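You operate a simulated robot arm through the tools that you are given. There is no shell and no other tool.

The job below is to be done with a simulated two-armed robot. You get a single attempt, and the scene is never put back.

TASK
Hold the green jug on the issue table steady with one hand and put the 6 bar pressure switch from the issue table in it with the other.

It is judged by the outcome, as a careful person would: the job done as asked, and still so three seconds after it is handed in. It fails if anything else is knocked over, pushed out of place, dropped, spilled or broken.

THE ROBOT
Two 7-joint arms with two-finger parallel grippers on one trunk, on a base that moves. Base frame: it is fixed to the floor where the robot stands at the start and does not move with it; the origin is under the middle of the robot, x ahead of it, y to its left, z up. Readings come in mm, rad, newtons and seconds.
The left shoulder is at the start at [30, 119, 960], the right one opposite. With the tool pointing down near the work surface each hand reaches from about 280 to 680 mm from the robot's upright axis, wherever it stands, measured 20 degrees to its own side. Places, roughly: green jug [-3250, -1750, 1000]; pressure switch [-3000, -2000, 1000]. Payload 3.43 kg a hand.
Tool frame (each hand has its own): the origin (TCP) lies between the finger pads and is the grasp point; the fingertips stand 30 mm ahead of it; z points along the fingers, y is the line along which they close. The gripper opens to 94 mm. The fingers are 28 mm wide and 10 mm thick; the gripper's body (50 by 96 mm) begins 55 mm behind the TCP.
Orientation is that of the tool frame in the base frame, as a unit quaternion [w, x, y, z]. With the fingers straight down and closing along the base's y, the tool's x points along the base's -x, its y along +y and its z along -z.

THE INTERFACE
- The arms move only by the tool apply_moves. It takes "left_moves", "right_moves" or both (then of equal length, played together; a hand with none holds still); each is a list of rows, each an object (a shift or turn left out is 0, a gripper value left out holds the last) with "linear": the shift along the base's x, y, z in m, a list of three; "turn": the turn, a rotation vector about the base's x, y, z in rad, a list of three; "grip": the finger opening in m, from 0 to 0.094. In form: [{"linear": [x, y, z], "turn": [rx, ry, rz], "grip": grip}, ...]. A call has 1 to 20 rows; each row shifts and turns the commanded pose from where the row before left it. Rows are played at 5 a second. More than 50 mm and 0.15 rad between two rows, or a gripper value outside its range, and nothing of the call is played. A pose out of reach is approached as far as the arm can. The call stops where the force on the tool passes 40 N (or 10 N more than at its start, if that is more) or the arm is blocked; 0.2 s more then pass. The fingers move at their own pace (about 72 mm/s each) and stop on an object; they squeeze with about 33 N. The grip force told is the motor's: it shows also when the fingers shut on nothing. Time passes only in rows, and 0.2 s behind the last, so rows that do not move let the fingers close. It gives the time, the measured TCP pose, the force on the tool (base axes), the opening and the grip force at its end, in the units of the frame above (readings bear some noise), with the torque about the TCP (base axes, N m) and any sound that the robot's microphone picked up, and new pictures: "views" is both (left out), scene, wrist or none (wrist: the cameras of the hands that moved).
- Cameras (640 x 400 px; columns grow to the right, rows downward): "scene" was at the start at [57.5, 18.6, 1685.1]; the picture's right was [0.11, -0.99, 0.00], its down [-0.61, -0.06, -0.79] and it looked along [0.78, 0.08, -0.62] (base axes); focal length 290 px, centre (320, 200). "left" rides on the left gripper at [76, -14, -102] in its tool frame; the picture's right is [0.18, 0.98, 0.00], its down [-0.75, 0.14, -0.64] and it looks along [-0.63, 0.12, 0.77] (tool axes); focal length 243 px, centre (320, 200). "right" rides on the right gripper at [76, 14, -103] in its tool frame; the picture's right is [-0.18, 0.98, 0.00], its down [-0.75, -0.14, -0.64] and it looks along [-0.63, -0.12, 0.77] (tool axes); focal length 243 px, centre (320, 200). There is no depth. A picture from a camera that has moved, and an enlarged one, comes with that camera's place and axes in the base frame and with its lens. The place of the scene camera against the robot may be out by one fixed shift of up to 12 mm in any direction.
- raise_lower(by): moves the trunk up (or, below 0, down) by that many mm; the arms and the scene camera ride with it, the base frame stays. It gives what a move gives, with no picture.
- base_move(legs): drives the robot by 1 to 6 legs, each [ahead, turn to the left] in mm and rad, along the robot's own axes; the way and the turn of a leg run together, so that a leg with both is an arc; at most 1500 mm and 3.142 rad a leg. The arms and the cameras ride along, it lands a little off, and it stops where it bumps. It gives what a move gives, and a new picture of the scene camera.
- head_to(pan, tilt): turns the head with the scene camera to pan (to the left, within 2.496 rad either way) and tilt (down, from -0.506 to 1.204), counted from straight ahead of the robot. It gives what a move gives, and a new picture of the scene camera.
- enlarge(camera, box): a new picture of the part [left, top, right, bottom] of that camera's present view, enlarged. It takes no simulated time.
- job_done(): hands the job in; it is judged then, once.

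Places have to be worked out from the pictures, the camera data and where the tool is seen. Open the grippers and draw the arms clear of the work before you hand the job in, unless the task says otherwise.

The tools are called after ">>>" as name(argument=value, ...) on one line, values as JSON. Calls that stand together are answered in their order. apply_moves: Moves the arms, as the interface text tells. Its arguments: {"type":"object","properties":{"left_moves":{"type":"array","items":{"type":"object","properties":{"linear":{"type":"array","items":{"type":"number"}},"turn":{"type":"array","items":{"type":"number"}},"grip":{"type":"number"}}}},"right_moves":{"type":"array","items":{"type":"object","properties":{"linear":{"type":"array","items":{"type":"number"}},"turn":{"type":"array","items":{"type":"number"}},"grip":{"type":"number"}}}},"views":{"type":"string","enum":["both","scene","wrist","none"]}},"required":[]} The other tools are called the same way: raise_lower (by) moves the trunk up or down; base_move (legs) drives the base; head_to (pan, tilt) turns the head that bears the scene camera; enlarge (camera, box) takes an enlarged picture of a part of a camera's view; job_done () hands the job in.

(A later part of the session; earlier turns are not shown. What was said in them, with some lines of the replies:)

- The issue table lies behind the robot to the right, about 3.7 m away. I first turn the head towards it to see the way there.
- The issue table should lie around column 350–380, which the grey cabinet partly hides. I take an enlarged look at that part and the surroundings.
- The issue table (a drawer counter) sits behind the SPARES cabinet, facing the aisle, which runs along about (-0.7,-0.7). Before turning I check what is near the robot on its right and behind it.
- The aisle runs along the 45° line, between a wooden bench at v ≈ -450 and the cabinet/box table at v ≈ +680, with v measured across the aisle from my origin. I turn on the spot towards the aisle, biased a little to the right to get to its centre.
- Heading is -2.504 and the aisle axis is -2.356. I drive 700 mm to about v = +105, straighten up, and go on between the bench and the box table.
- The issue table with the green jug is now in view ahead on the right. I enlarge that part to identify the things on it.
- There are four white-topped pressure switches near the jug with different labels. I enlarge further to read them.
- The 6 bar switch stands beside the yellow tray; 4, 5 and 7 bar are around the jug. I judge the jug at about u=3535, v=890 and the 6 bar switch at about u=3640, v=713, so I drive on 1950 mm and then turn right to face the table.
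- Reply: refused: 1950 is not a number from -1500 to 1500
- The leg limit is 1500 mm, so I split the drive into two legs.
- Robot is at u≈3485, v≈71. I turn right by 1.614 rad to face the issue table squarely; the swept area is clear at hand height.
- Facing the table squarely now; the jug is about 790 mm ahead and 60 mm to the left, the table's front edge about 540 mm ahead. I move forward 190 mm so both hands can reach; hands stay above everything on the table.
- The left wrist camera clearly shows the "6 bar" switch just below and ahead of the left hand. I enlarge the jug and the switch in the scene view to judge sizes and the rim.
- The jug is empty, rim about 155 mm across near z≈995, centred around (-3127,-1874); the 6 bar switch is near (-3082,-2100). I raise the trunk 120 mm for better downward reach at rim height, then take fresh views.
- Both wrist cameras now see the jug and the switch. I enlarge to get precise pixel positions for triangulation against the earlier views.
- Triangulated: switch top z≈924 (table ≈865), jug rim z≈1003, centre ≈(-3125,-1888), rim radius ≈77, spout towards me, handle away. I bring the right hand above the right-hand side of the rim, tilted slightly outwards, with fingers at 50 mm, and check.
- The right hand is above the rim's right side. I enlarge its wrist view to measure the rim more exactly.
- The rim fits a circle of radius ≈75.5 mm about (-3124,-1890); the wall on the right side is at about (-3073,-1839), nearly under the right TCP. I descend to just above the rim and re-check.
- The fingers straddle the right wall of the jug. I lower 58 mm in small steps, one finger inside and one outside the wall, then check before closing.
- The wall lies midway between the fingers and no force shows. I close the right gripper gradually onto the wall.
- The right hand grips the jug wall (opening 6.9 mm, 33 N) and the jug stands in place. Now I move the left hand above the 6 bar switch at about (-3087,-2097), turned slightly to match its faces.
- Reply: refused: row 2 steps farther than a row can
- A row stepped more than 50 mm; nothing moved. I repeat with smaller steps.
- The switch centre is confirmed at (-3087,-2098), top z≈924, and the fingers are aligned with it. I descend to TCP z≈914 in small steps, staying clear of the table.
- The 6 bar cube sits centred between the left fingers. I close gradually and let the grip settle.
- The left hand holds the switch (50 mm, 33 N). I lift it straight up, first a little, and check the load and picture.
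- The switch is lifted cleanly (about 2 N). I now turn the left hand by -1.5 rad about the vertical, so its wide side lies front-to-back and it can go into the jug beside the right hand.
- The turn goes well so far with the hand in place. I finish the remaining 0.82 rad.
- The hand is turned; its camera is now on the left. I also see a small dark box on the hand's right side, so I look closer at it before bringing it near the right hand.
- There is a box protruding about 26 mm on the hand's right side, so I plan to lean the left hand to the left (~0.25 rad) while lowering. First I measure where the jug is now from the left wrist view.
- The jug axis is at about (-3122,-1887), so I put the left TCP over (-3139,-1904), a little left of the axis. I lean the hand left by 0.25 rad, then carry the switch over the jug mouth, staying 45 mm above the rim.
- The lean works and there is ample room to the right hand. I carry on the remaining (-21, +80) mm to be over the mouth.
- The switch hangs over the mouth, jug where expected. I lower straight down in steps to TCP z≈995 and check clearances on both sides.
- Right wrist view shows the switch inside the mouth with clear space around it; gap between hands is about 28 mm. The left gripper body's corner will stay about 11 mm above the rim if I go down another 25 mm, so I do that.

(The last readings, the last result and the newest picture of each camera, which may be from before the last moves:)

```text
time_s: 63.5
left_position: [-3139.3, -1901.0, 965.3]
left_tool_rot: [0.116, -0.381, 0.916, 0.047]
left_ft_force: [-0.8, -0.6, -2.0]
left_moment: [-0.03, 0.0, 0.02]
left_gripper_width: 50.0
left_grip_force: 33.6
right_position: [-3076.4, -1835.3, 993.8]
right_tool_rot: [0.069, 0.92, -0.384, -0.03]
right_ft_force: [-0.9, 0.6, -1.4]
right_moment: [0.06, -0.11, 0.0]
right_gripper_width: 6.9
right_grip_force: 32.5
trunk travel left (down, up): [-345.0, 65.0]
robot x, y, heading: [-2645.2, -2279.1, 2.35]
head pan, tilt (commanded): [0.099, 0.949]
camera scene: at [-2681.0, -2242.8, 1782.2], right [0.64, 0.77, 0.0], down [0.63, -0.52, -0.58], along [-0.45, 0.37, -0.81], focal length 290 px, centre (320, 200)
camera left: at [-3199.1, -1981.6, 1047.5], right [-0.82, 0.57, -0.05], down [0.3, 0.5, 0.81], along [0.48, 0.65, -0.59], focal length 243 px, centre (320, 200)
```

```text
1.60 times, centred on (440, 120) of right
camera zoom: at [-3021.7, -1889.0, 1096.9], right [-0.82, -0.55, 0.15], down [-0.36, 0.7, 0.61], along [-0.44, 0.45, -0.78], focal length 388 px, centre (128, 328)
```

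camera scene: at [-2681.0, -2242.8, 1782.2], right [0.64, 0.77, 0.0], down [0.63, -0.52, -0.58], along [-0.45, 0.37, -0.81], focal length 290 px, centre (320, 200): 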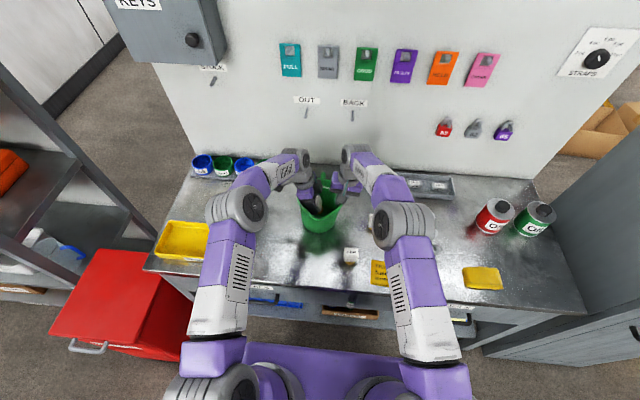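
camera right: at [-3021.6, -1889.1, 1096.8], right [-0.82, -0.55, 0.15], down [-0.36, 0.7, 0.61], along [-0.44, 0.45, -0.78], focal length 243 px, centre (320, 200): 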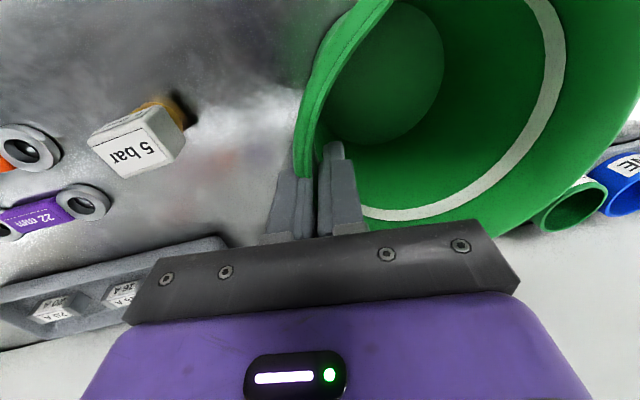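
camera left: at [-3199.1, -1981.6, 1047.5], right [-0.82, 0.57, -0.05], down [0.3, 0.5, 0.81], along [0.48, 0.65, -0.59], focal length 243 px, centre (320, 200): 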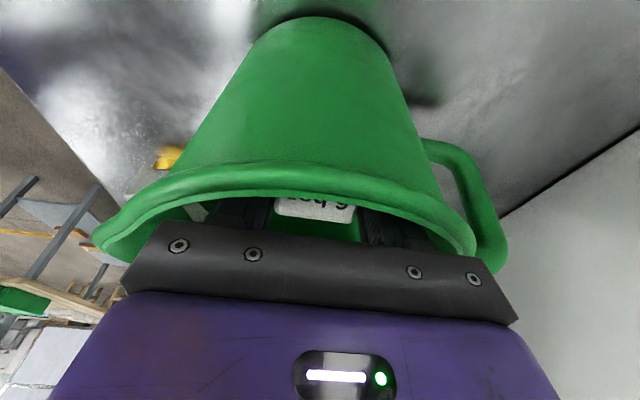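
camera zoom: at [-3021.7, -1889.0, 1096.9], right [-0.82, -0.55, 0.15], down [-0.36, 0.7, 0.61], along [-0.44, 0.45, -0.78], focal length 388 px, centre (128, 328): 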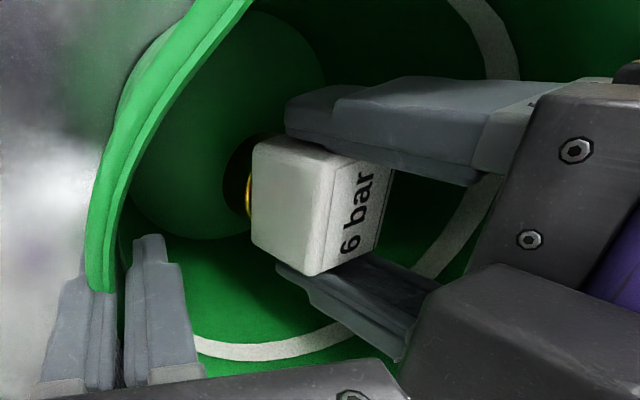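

The switch hangs well inside the jug with its base near the bottom, no contact force on either hand. I release it by opening the left fingers in small steps.

>>> apply_moves(left_moves=[{"grip": 0.052}, {"grip": 0.056}, {"grip": 0.062}, {"grip": 0.064}, {"grip": 0.064}, {"grip": 0.064}], views="both")

>>> enlarge(camera="right", box=[240, 0, 640, 240])

```text
time_s: 65.0
left_position: [-3140.0, -1901.9, 967.5]
left_tool_rot: [0.116, -0.379, 0.917, 0.047]
left_ft_force: [4.1, -0.9, -0.8]
left_moment: [-0.01, 0.14, -0.01]
left_gripper_width: 62.3
left_grip_force: 0.0
right_position: [-3076.7, -1835.9, 993.3]
right_tool_rot: [0.071, 0.92, -0.384, -0.029]
right_ft_force: [-4.7, -0.1, -3.0]
right_moment: [0.15, -0.25, -0.26]
right_gripper_width: 7.3
right_grip_force: 32.8
trunk travel left (down, up): [-345.0, 65.0]
robot x, y, heading: [-2648.4, -2277.9, 2.346]
head pan, tilt (commanded): [0.099, 0.949]
camera scene: at [-2681.0, -2242.7, 1782.2], right [0.64, 0.77, 0.0], down [0.63, -0.52, -0.58], along [-0.45, 0.37, -0.81], focal length 290 px, centre (320, 200)
camera left: at [-3198.7, -1981.3, 1047.6], right [-0.82, 0.57, -0.05], down [0.3, 0.5, 0.81], along [0.48, 0.65, -0.59], focal length 243 px, centre (320, 200)
```

scene: 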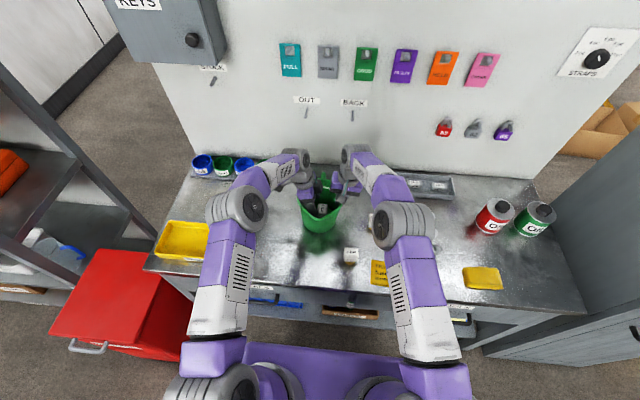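
left: 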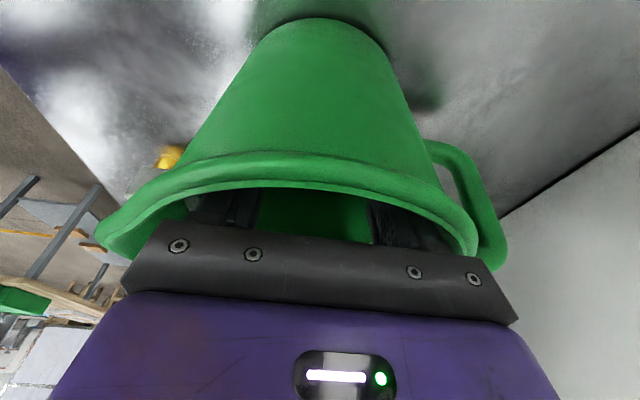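

```text
1.60 times, centred on (440, 120) of right
camera zoom: at [-3021.8, -1889.2, 1096.9], right [-0.82, -0.55, 0.15], down [-0.36, 0.7, 0.61], along [-0.44, 0.45, -0.78], focal length 388 px, centre (128, 328)
```

zoom: 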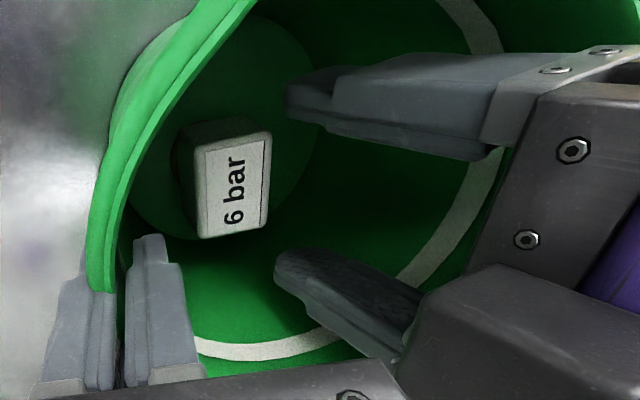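

The 6 bar switch stands on the jug's floor. The slight 4 N side force suggests an opened left finger touches the jug wall, so I narrow the fingers a bit and then withdraw upward.

>>> apply_moves(left_moves=[{"grip": 0.054}, {"grip": 0.052}, {"grip": 0.052}], views="none")

```text
time_s: 65.8
left_position: [-3139.1, -1901.6, 967.5]
left_tool_rot: [0.117, -0.38, 0.916, 0.047]
left_ft_force: [1.6, 0.5, 0.4]
left_moment: [0.0, 0.0, -0.02]
left_gripper_width: 52.0
left_grip_force: 0.0
right_position: [-3076.1, -1836.4, 992.4]
right_tool_rot: [0.07, 0.921, -0.383, -0.029]
right_ft_force: [0.3, 0.1, -1.7]
right_moment: [0.1, -0.25, -0.01]
right_gripper_width: 6.9
right_grip_force: 32.4
trunk travel left (down, up): [-345.0, 65.0]
robot x, y, heading: [-2646.1, -2279.9, 2.352]
head pan, tilt (commanded): [0.099, 0.949]
```

The side force is gone. I raise the left hand straight up out of the jug, then draw it back to the left.

>>> apply_moves(left_moves=[{"linear": [0, 0, 0.02]}, {"linear": [0, 0, 0.03]}, {"linear": [0, 0, 0.04]}, {"linear": [0, 0, 0.045]}, {"linear": [0, 0, 0.045]}, {"linear": [0.007, -0.0267, 0.01]}, {"linear": [0.007, -0.0267, 0.01]}, {"linear": [0.01, -0.04, 0.01]}, {"linear": [0.01, -0.04, 0.0]}, {"linear": [0.01, -0.04, 0.0]}, {"linear": [0.02, -0.03, 0.0]}, {"linear": [0, 0, 0]}], views="both")

>>> enlarge(camera="scene", box=[235, 130, 395, 250])

>>> enlarge(camera="right", box=[240, 0, 640, 240])

```text
time_s: 68.3
left_position: [-3073.3, -2105.3, 1177.2]
left_tool_rot: [0.116, -0.38, 0.916, 0.046]
left_ft_force: [0.3, -0.1, -0.5]
left_moment: [-0.01, 0.02, -0.02]
left_gripper_width: 52.0
left_grip_force: 0.0
right_position: [-3076.5, -1836.1, 994.2]
right_tool_rot: [0.069, 0.92, -0.384, -0.029]
right_ft_force: [0.0, 0.7, -1.7]
right_moment: [0.1, -0.23, -0.02]
right_gripper_width: 6.8
right_grip_force: 32.7
trunk travel left (down, up): [-345.0, 65.0]
robot x, y, heading: [-2646.5, -2277.8, 2.351]
head pan, tilt (commanded): [0.099, 0.949]
camera scene: at [-2681.4, -2242.4, 1782.2], right [0.64, 0.77, 0.0], down [0.63, -0.52, -0.58], along [-0.45, 0.37, -0.81], focal length 290 px, centre (320, 200)
camera left: at [-3132.4, -2185.1, 1258.1], right [-0.82, 0.57, -0.05], down [0.3, 0.5, 0.81], along [0.48, 0.65, -0.59], focal length 243 px, centre (320, 200)
```

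scene: 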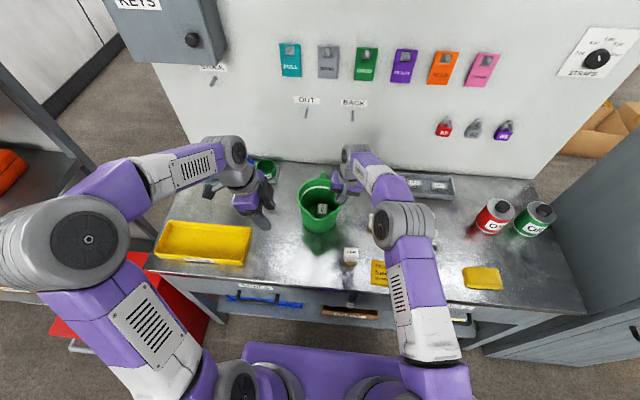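
left: 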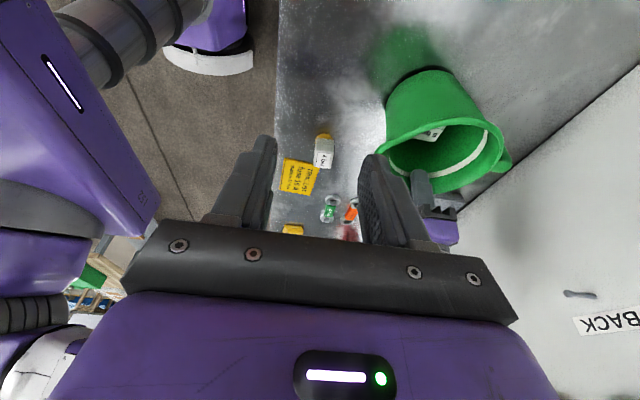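

```text
3.33 times, centred on (315, 190) of scene
camera zoom: at [-2681.4, -2242.4, 1782.2], right [0.64, 0.77, 0.0], down [0.63, -0.52, -0.58], along [-0.45, 0.37, -0.81], focal length 967 px, centre (337, 233)
```

zoom: 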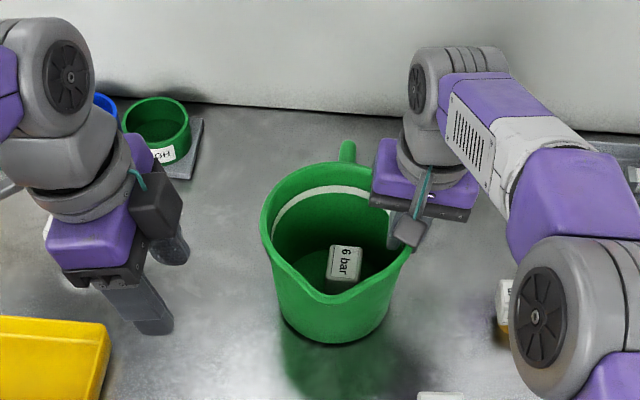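

```text
1.60 times, centred on (440, 120) of right
camera zoom: at [-3021.9, -1888.7, 1096.9], right [-0.82, -0.55, 0.15], down [-0.36, 0.7, 0.61], along [-0.44, 0.45, -0.78], focal length 388 px, centre (128, 328)
```

zoom: 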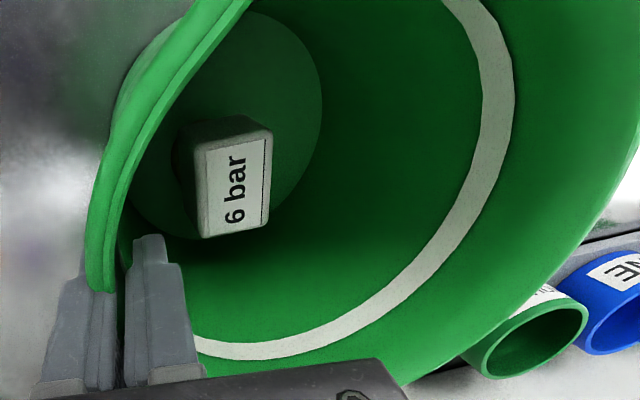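

The 6 bar switch stands in the jug and the left hand is clear. Now I open the right fingers gradually to let the jug settle.

>>> apply_moves(right_moves=[{"grip": 0.009}, {"grip": 0.012}, {"grip": 0.018}, {"grip": 0.028}, {"grip": 0.04}, {"grip": 0.046}, {"grip": 0.046}], views="both")

>>> enlarge(camera="right", box=[240, 0, 640, 240])

```text
time_s: 70.0
left_position: [-3073.2, -2104.5, 1177.9]
left_tool_rot: [0.117, -0.38, 0.916, 0.047]
left_ft_force: [-0.4, -0.2, -0.3]
left_moment: [-0.03, 0.0, -0.03]
left_gripper_width: 52.0
left_grip_force: 0.0
right_position: [-3075.9, -1835.2, 993.3]
right_tool_rot: [0.069, 0.92, -0.385, -0.029]
right_ft_force: [0.7, 0.1, 0.1]
right_moment: [-0.01, 0.03, 0.02]
right_gripper_width: 45.9
right_grip_force: 0.1
trunk travel left (down, up): [-345.0, 65.0]
robot x, y, heading: [-2647.7, -2276.8, 2.353]
head pan, tilt (commanded): [0.099, 0.949]
camera scene: at [-2680.7, -2243.0, 1782.2], right [0.64, 0.77, 0.0], down [0.63, -0.52, -0.58], along [-0.45, 0.37, -0.81], focal length 290 px, centre (320, 200)
camera right: at [-3021.5, -1889.2, 1097.0], right [-0.82, -0.55, 0.15], down [-0.36, 0.7, 0.61], along [-0.44, 0.45, -0.78], focal length 243 px, centre (320, 200)
```

scene: 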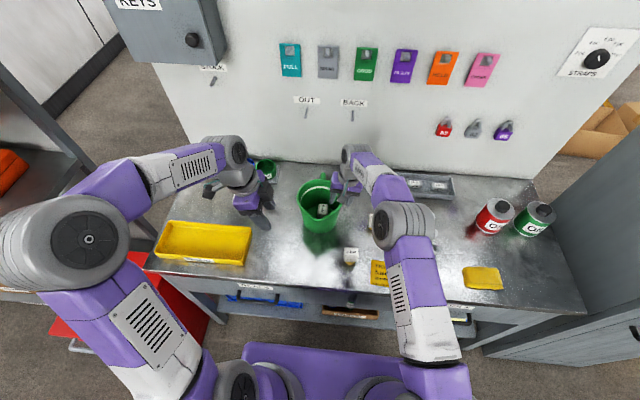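
right: 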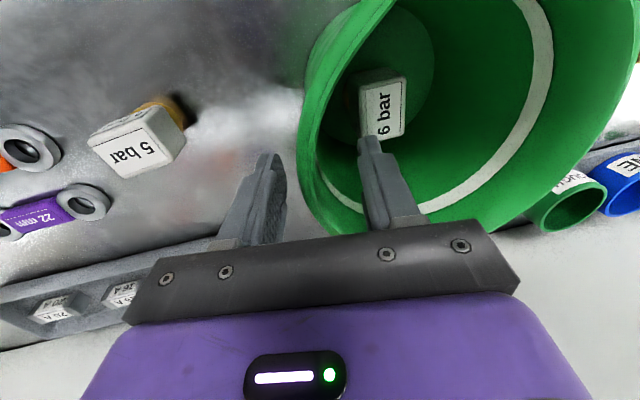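

```text
1.60 times, centred on (440, 120) of right
camera zoom: at [-3021.5, -1889.2, 1097.0], right [-0.82, -0.55, 0.15], down [-0.36, 0.7, 0.61], along [-0.44, 0.45, -0.78], focal length 388 px, centre (128, 328)
```

zoom: 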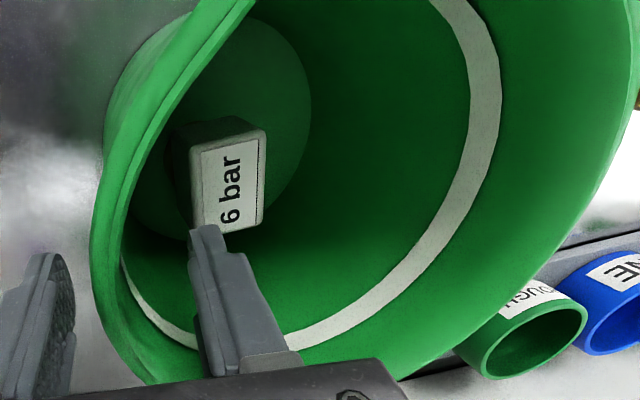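

The wall is free between the fingers and both forces are zero. I raise the right hand straight up out of the jug and then draw both hands back.

>>> apply_moves(right_moves=[{"linear": [0, 0, 0.02]}, {"linear": [0, 0, 0.03]}, {"linear": [0, 0, 0.04]}, {"linear": [0, 0, 0.045]}, {"linear": [0, 0, 0.045]}, {"linear": [0.03, 0.005, 0.02]}, {"linear": [0.04, 0.0, 0.0]}, {"linear": [0.04, 0.0, 0.0]}, {"linear": [0.03, -0.03, 0.0]}, {"linear": [0.03, -0.03, 0.0]}, {"linear": [0.03, -0.03, 0.0]}], left_moves=[{"linear": [0, 0, 0.0]}, {"linear": [0, 0, 0.0]}, {"linear": [0, 0, 0.0]}, {"linear": [0, 0, 0.0]}, {"linear": [0, 0, 0.0]}, {"linear": [0.02, -0.02, 0.02], "grip": 0.09}, {"linear": [0.025, -0.025, 0.01]}, {"linear": [0.025, -0.025, 0.0]}, {"linear": [0.025, -0.025, 0.0]}, {"linear": [0.02, -0.02, 0.0]}, {"linear": [0.0, -0.0, 0.0]}], views="both")

>>> enlarge(camera="scene", box=[200, 130, 440, 300])

```text
time_s: 72.3
left_position: [-2958.4, -2219.9, 1205.9]
left_tool_rot: [0.116, -0.38, 0.916, 0.047]
left_ft_force: [0.6, -0.4, -0.4]
left_moment: [0.01, 0.02, -0.01]
left_gripper_width: 89.9
left_grip_force: 0.0
right_position: [-2873.7, -1920.2, 1193.2]
right_tool_rot: [0.069, 0.92, -0.384, -0.029]
right_ft_force: [0.1, 0.2, 0.3]
right_moment: [0.0, 0.04, -0.04]
right_gripper_width: 46.1
right_grip_force: 0.0
trunk travel left (down, up): [-345.0, 65.0]
robot x, y, heading: [-2645.5, -2274.3, 2.355]
head pan, tilt (commanded): [0.099, 0.949]
camera scene: at [-2679.7, -2243.2, 1782.2], right [0.64, 0.77, 0.0], down [0.63, -0.52, -0.58], along [-0.45, 0.37, -0.81], focal length 290 px, centre (320, 200)
camera right: at [-2818.4, -1972.9, 1297.0], right [-0.82, -0.55, 0.15], down [-0.36, 0.7, 0.61], along [-0.44, 0.45, -0.77], focal length 243 px, centre (320, 200)
camera left: at [-3017.7, -2298.6, 1286.0], right [-0.82, 0.57, -0.05], down [0.3, 0.5, 0.81], along [0.48, 0.65, -0.59], focal length 243 px, centre (320, 200)
```

scene: 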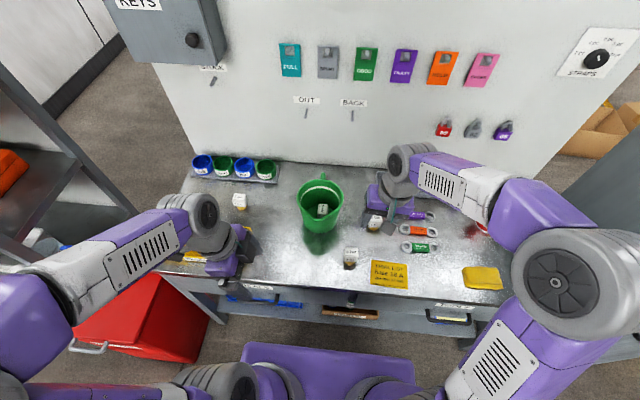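
right: 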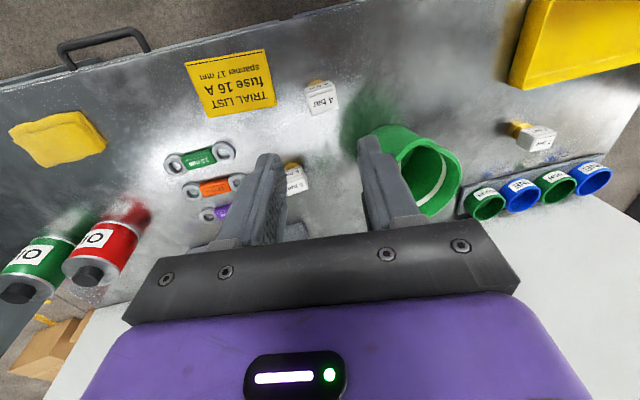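
left: 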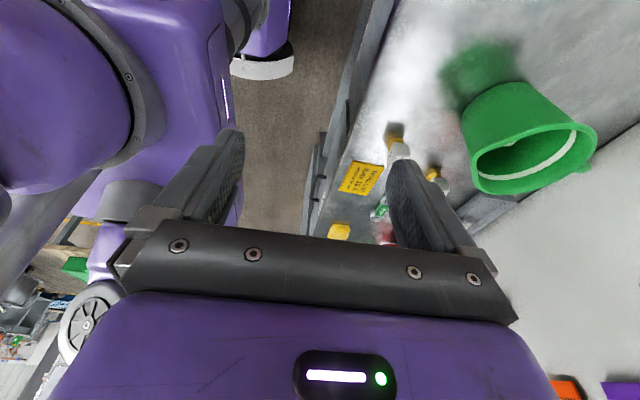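

```text
2.35 times, centred on (320, 215) of scene
camera zoom: at [-2679.7, -2243.2, 1782.2], right [0.64, 0.77, 0.0], down [0.63, -0.52, -0.58], along [-0.45, 0.37, -0.81], focal length 683 px, centre (320, 165)
```

zoom: 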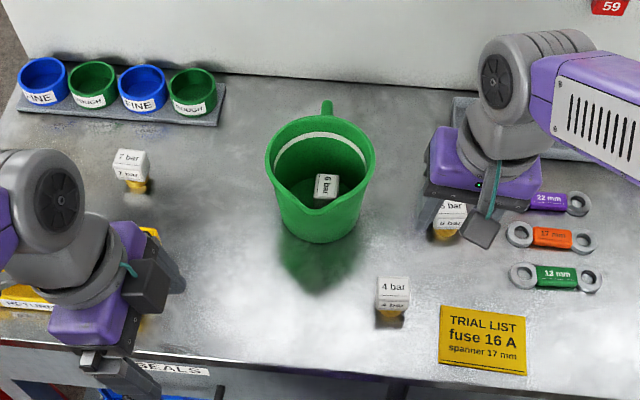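

The jug stands upright with the 6 bar switch in it, and everything else is in its place. I open the right gripper and back the robot off the table along the way it came to clear the work.

>>> apply_moves(right_moves=[{"linear": [0, 0, 0.03], "grip": 0.09}, {"linear": [0, 0, 0]}], views="none")

>>> base_move(legs=[[-180, 0]])

>>> enlarge(camera="scene", box=[200, 100, 460, 280])

```text
time_s: 73.0
left_position: [-2959.7, -2219.0, 1204.4]
left_tool_rot: [0.116, -0.38, 0.916, 0.048]
left_ft_force: [0.1, -0.3, 0.1]
left_moment: [0.03, -0.02, -0.02]
left_gripper_width: 89.9
left_grip_force: 0.2
right_position: [-2874.0, -1919.3, 1222.6]
right_tool_rot: [0.069, 0.92, -0.384, -0.029]
right_ft_force: [-0.2, 0.4, -0.2]
right_moment: [0.01, -0.03, -0.02]
right_gripper_width: 89.8
right_grip_force: 0.1
trunk travel left (down, up): [-345.0, 65.0]
robot x, y, heading: [-2649.7, -2277.1, 2.349]
head pan, tilt (commanded): [0.099, 0.949]
```

```text
time_s: 74.5
left_position: [-2833.4, -2348.1, 1205.0]
left_tool_rot: [0.116, -0.381, 0.916, 0.048]
left_ft_force: [0.3, 0.2, 0.5]
left_moment: [0.02, 0.03, 0.0]
left_gripper_width: 89.9
left_grip_force: 0.1
right_position: [-2749.0, -2048.3, 1222.1]
right_tool_rot: [0.069, 0.92, -0.384, -0.029]
right_ft_force: [-0.4, 0.0, 0.3]
right_moment: [0.01, 0.01, 0.05]
right_gripper_width: 89.7
right_grip_force: 0.1
trunk travel left (down, up): [-345.0, 65.0]
robot x, y, heading: [-2523.2, -2405.1, 2.355]
head pan, tilt (commanded): [0.099, 0.949]
camera scene: at [-2554.2, -2370.7, 1782.2], right [0.64, 0.77, 0.0], down [0.63, -0.52, -0.58], along [-0.45, 0.37, -0.81], focal length 290 px, centre (320, 200)
```

scene: 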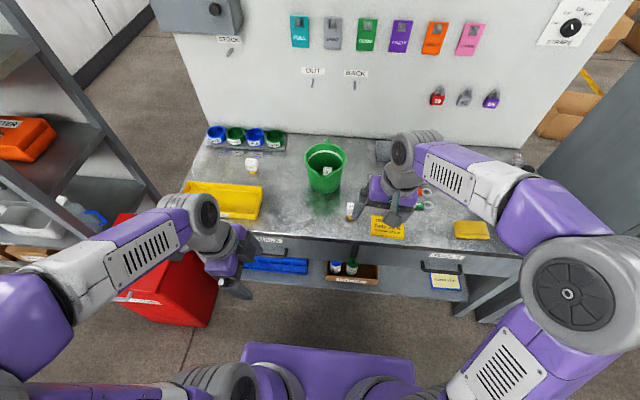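

```text
2.22 times, centred on (330, 190) of scene
camera zoom: at [-2554.2, -2370.7, 1782.2], right [0.64, 0.77, 0.0], down [0.63, -0.52, -0.58], along [-0.45, 0.37, -0.81], focal length 645 px, centre (298, 222)
```

zoom: 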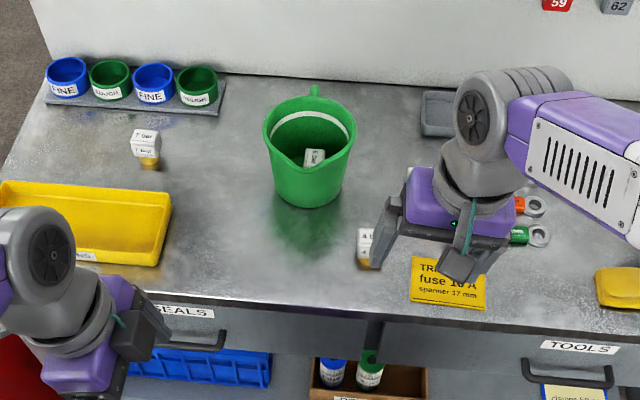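

The arms are clear, both grippers open, the jug stands upright in place with the 6 bar switch inside, and the other items are undisturbed. I hand the job in.

>>> job_done()

```text
The job is handed in.
```

The 6 bar pressure switch is in the green jug on the issue table. I held the jug by its rim with the right hand and put the switch in with the left.

- **Switch:** I read its label up close before picking it, because 4, 5 and 7 bar switches stood around the jug too. I let it go an estimated 40 mm above the jug's floor because the left gripper could not go lower without touching the rim. It landed standing up.
- **Jug:** It is upright and empty apart from the switch. By my estimate it moved a few millimetres when the fingers closed on it. An opened left finger also touched its inside wall for a moment, at about 4 N.
- **Everything else:** In the last pictures, nothing else on the table appears moved, knocked over or spilled.

Both grippers are open, and the robot is backed off from the table with its hands clear of the items. The job has been handed in.
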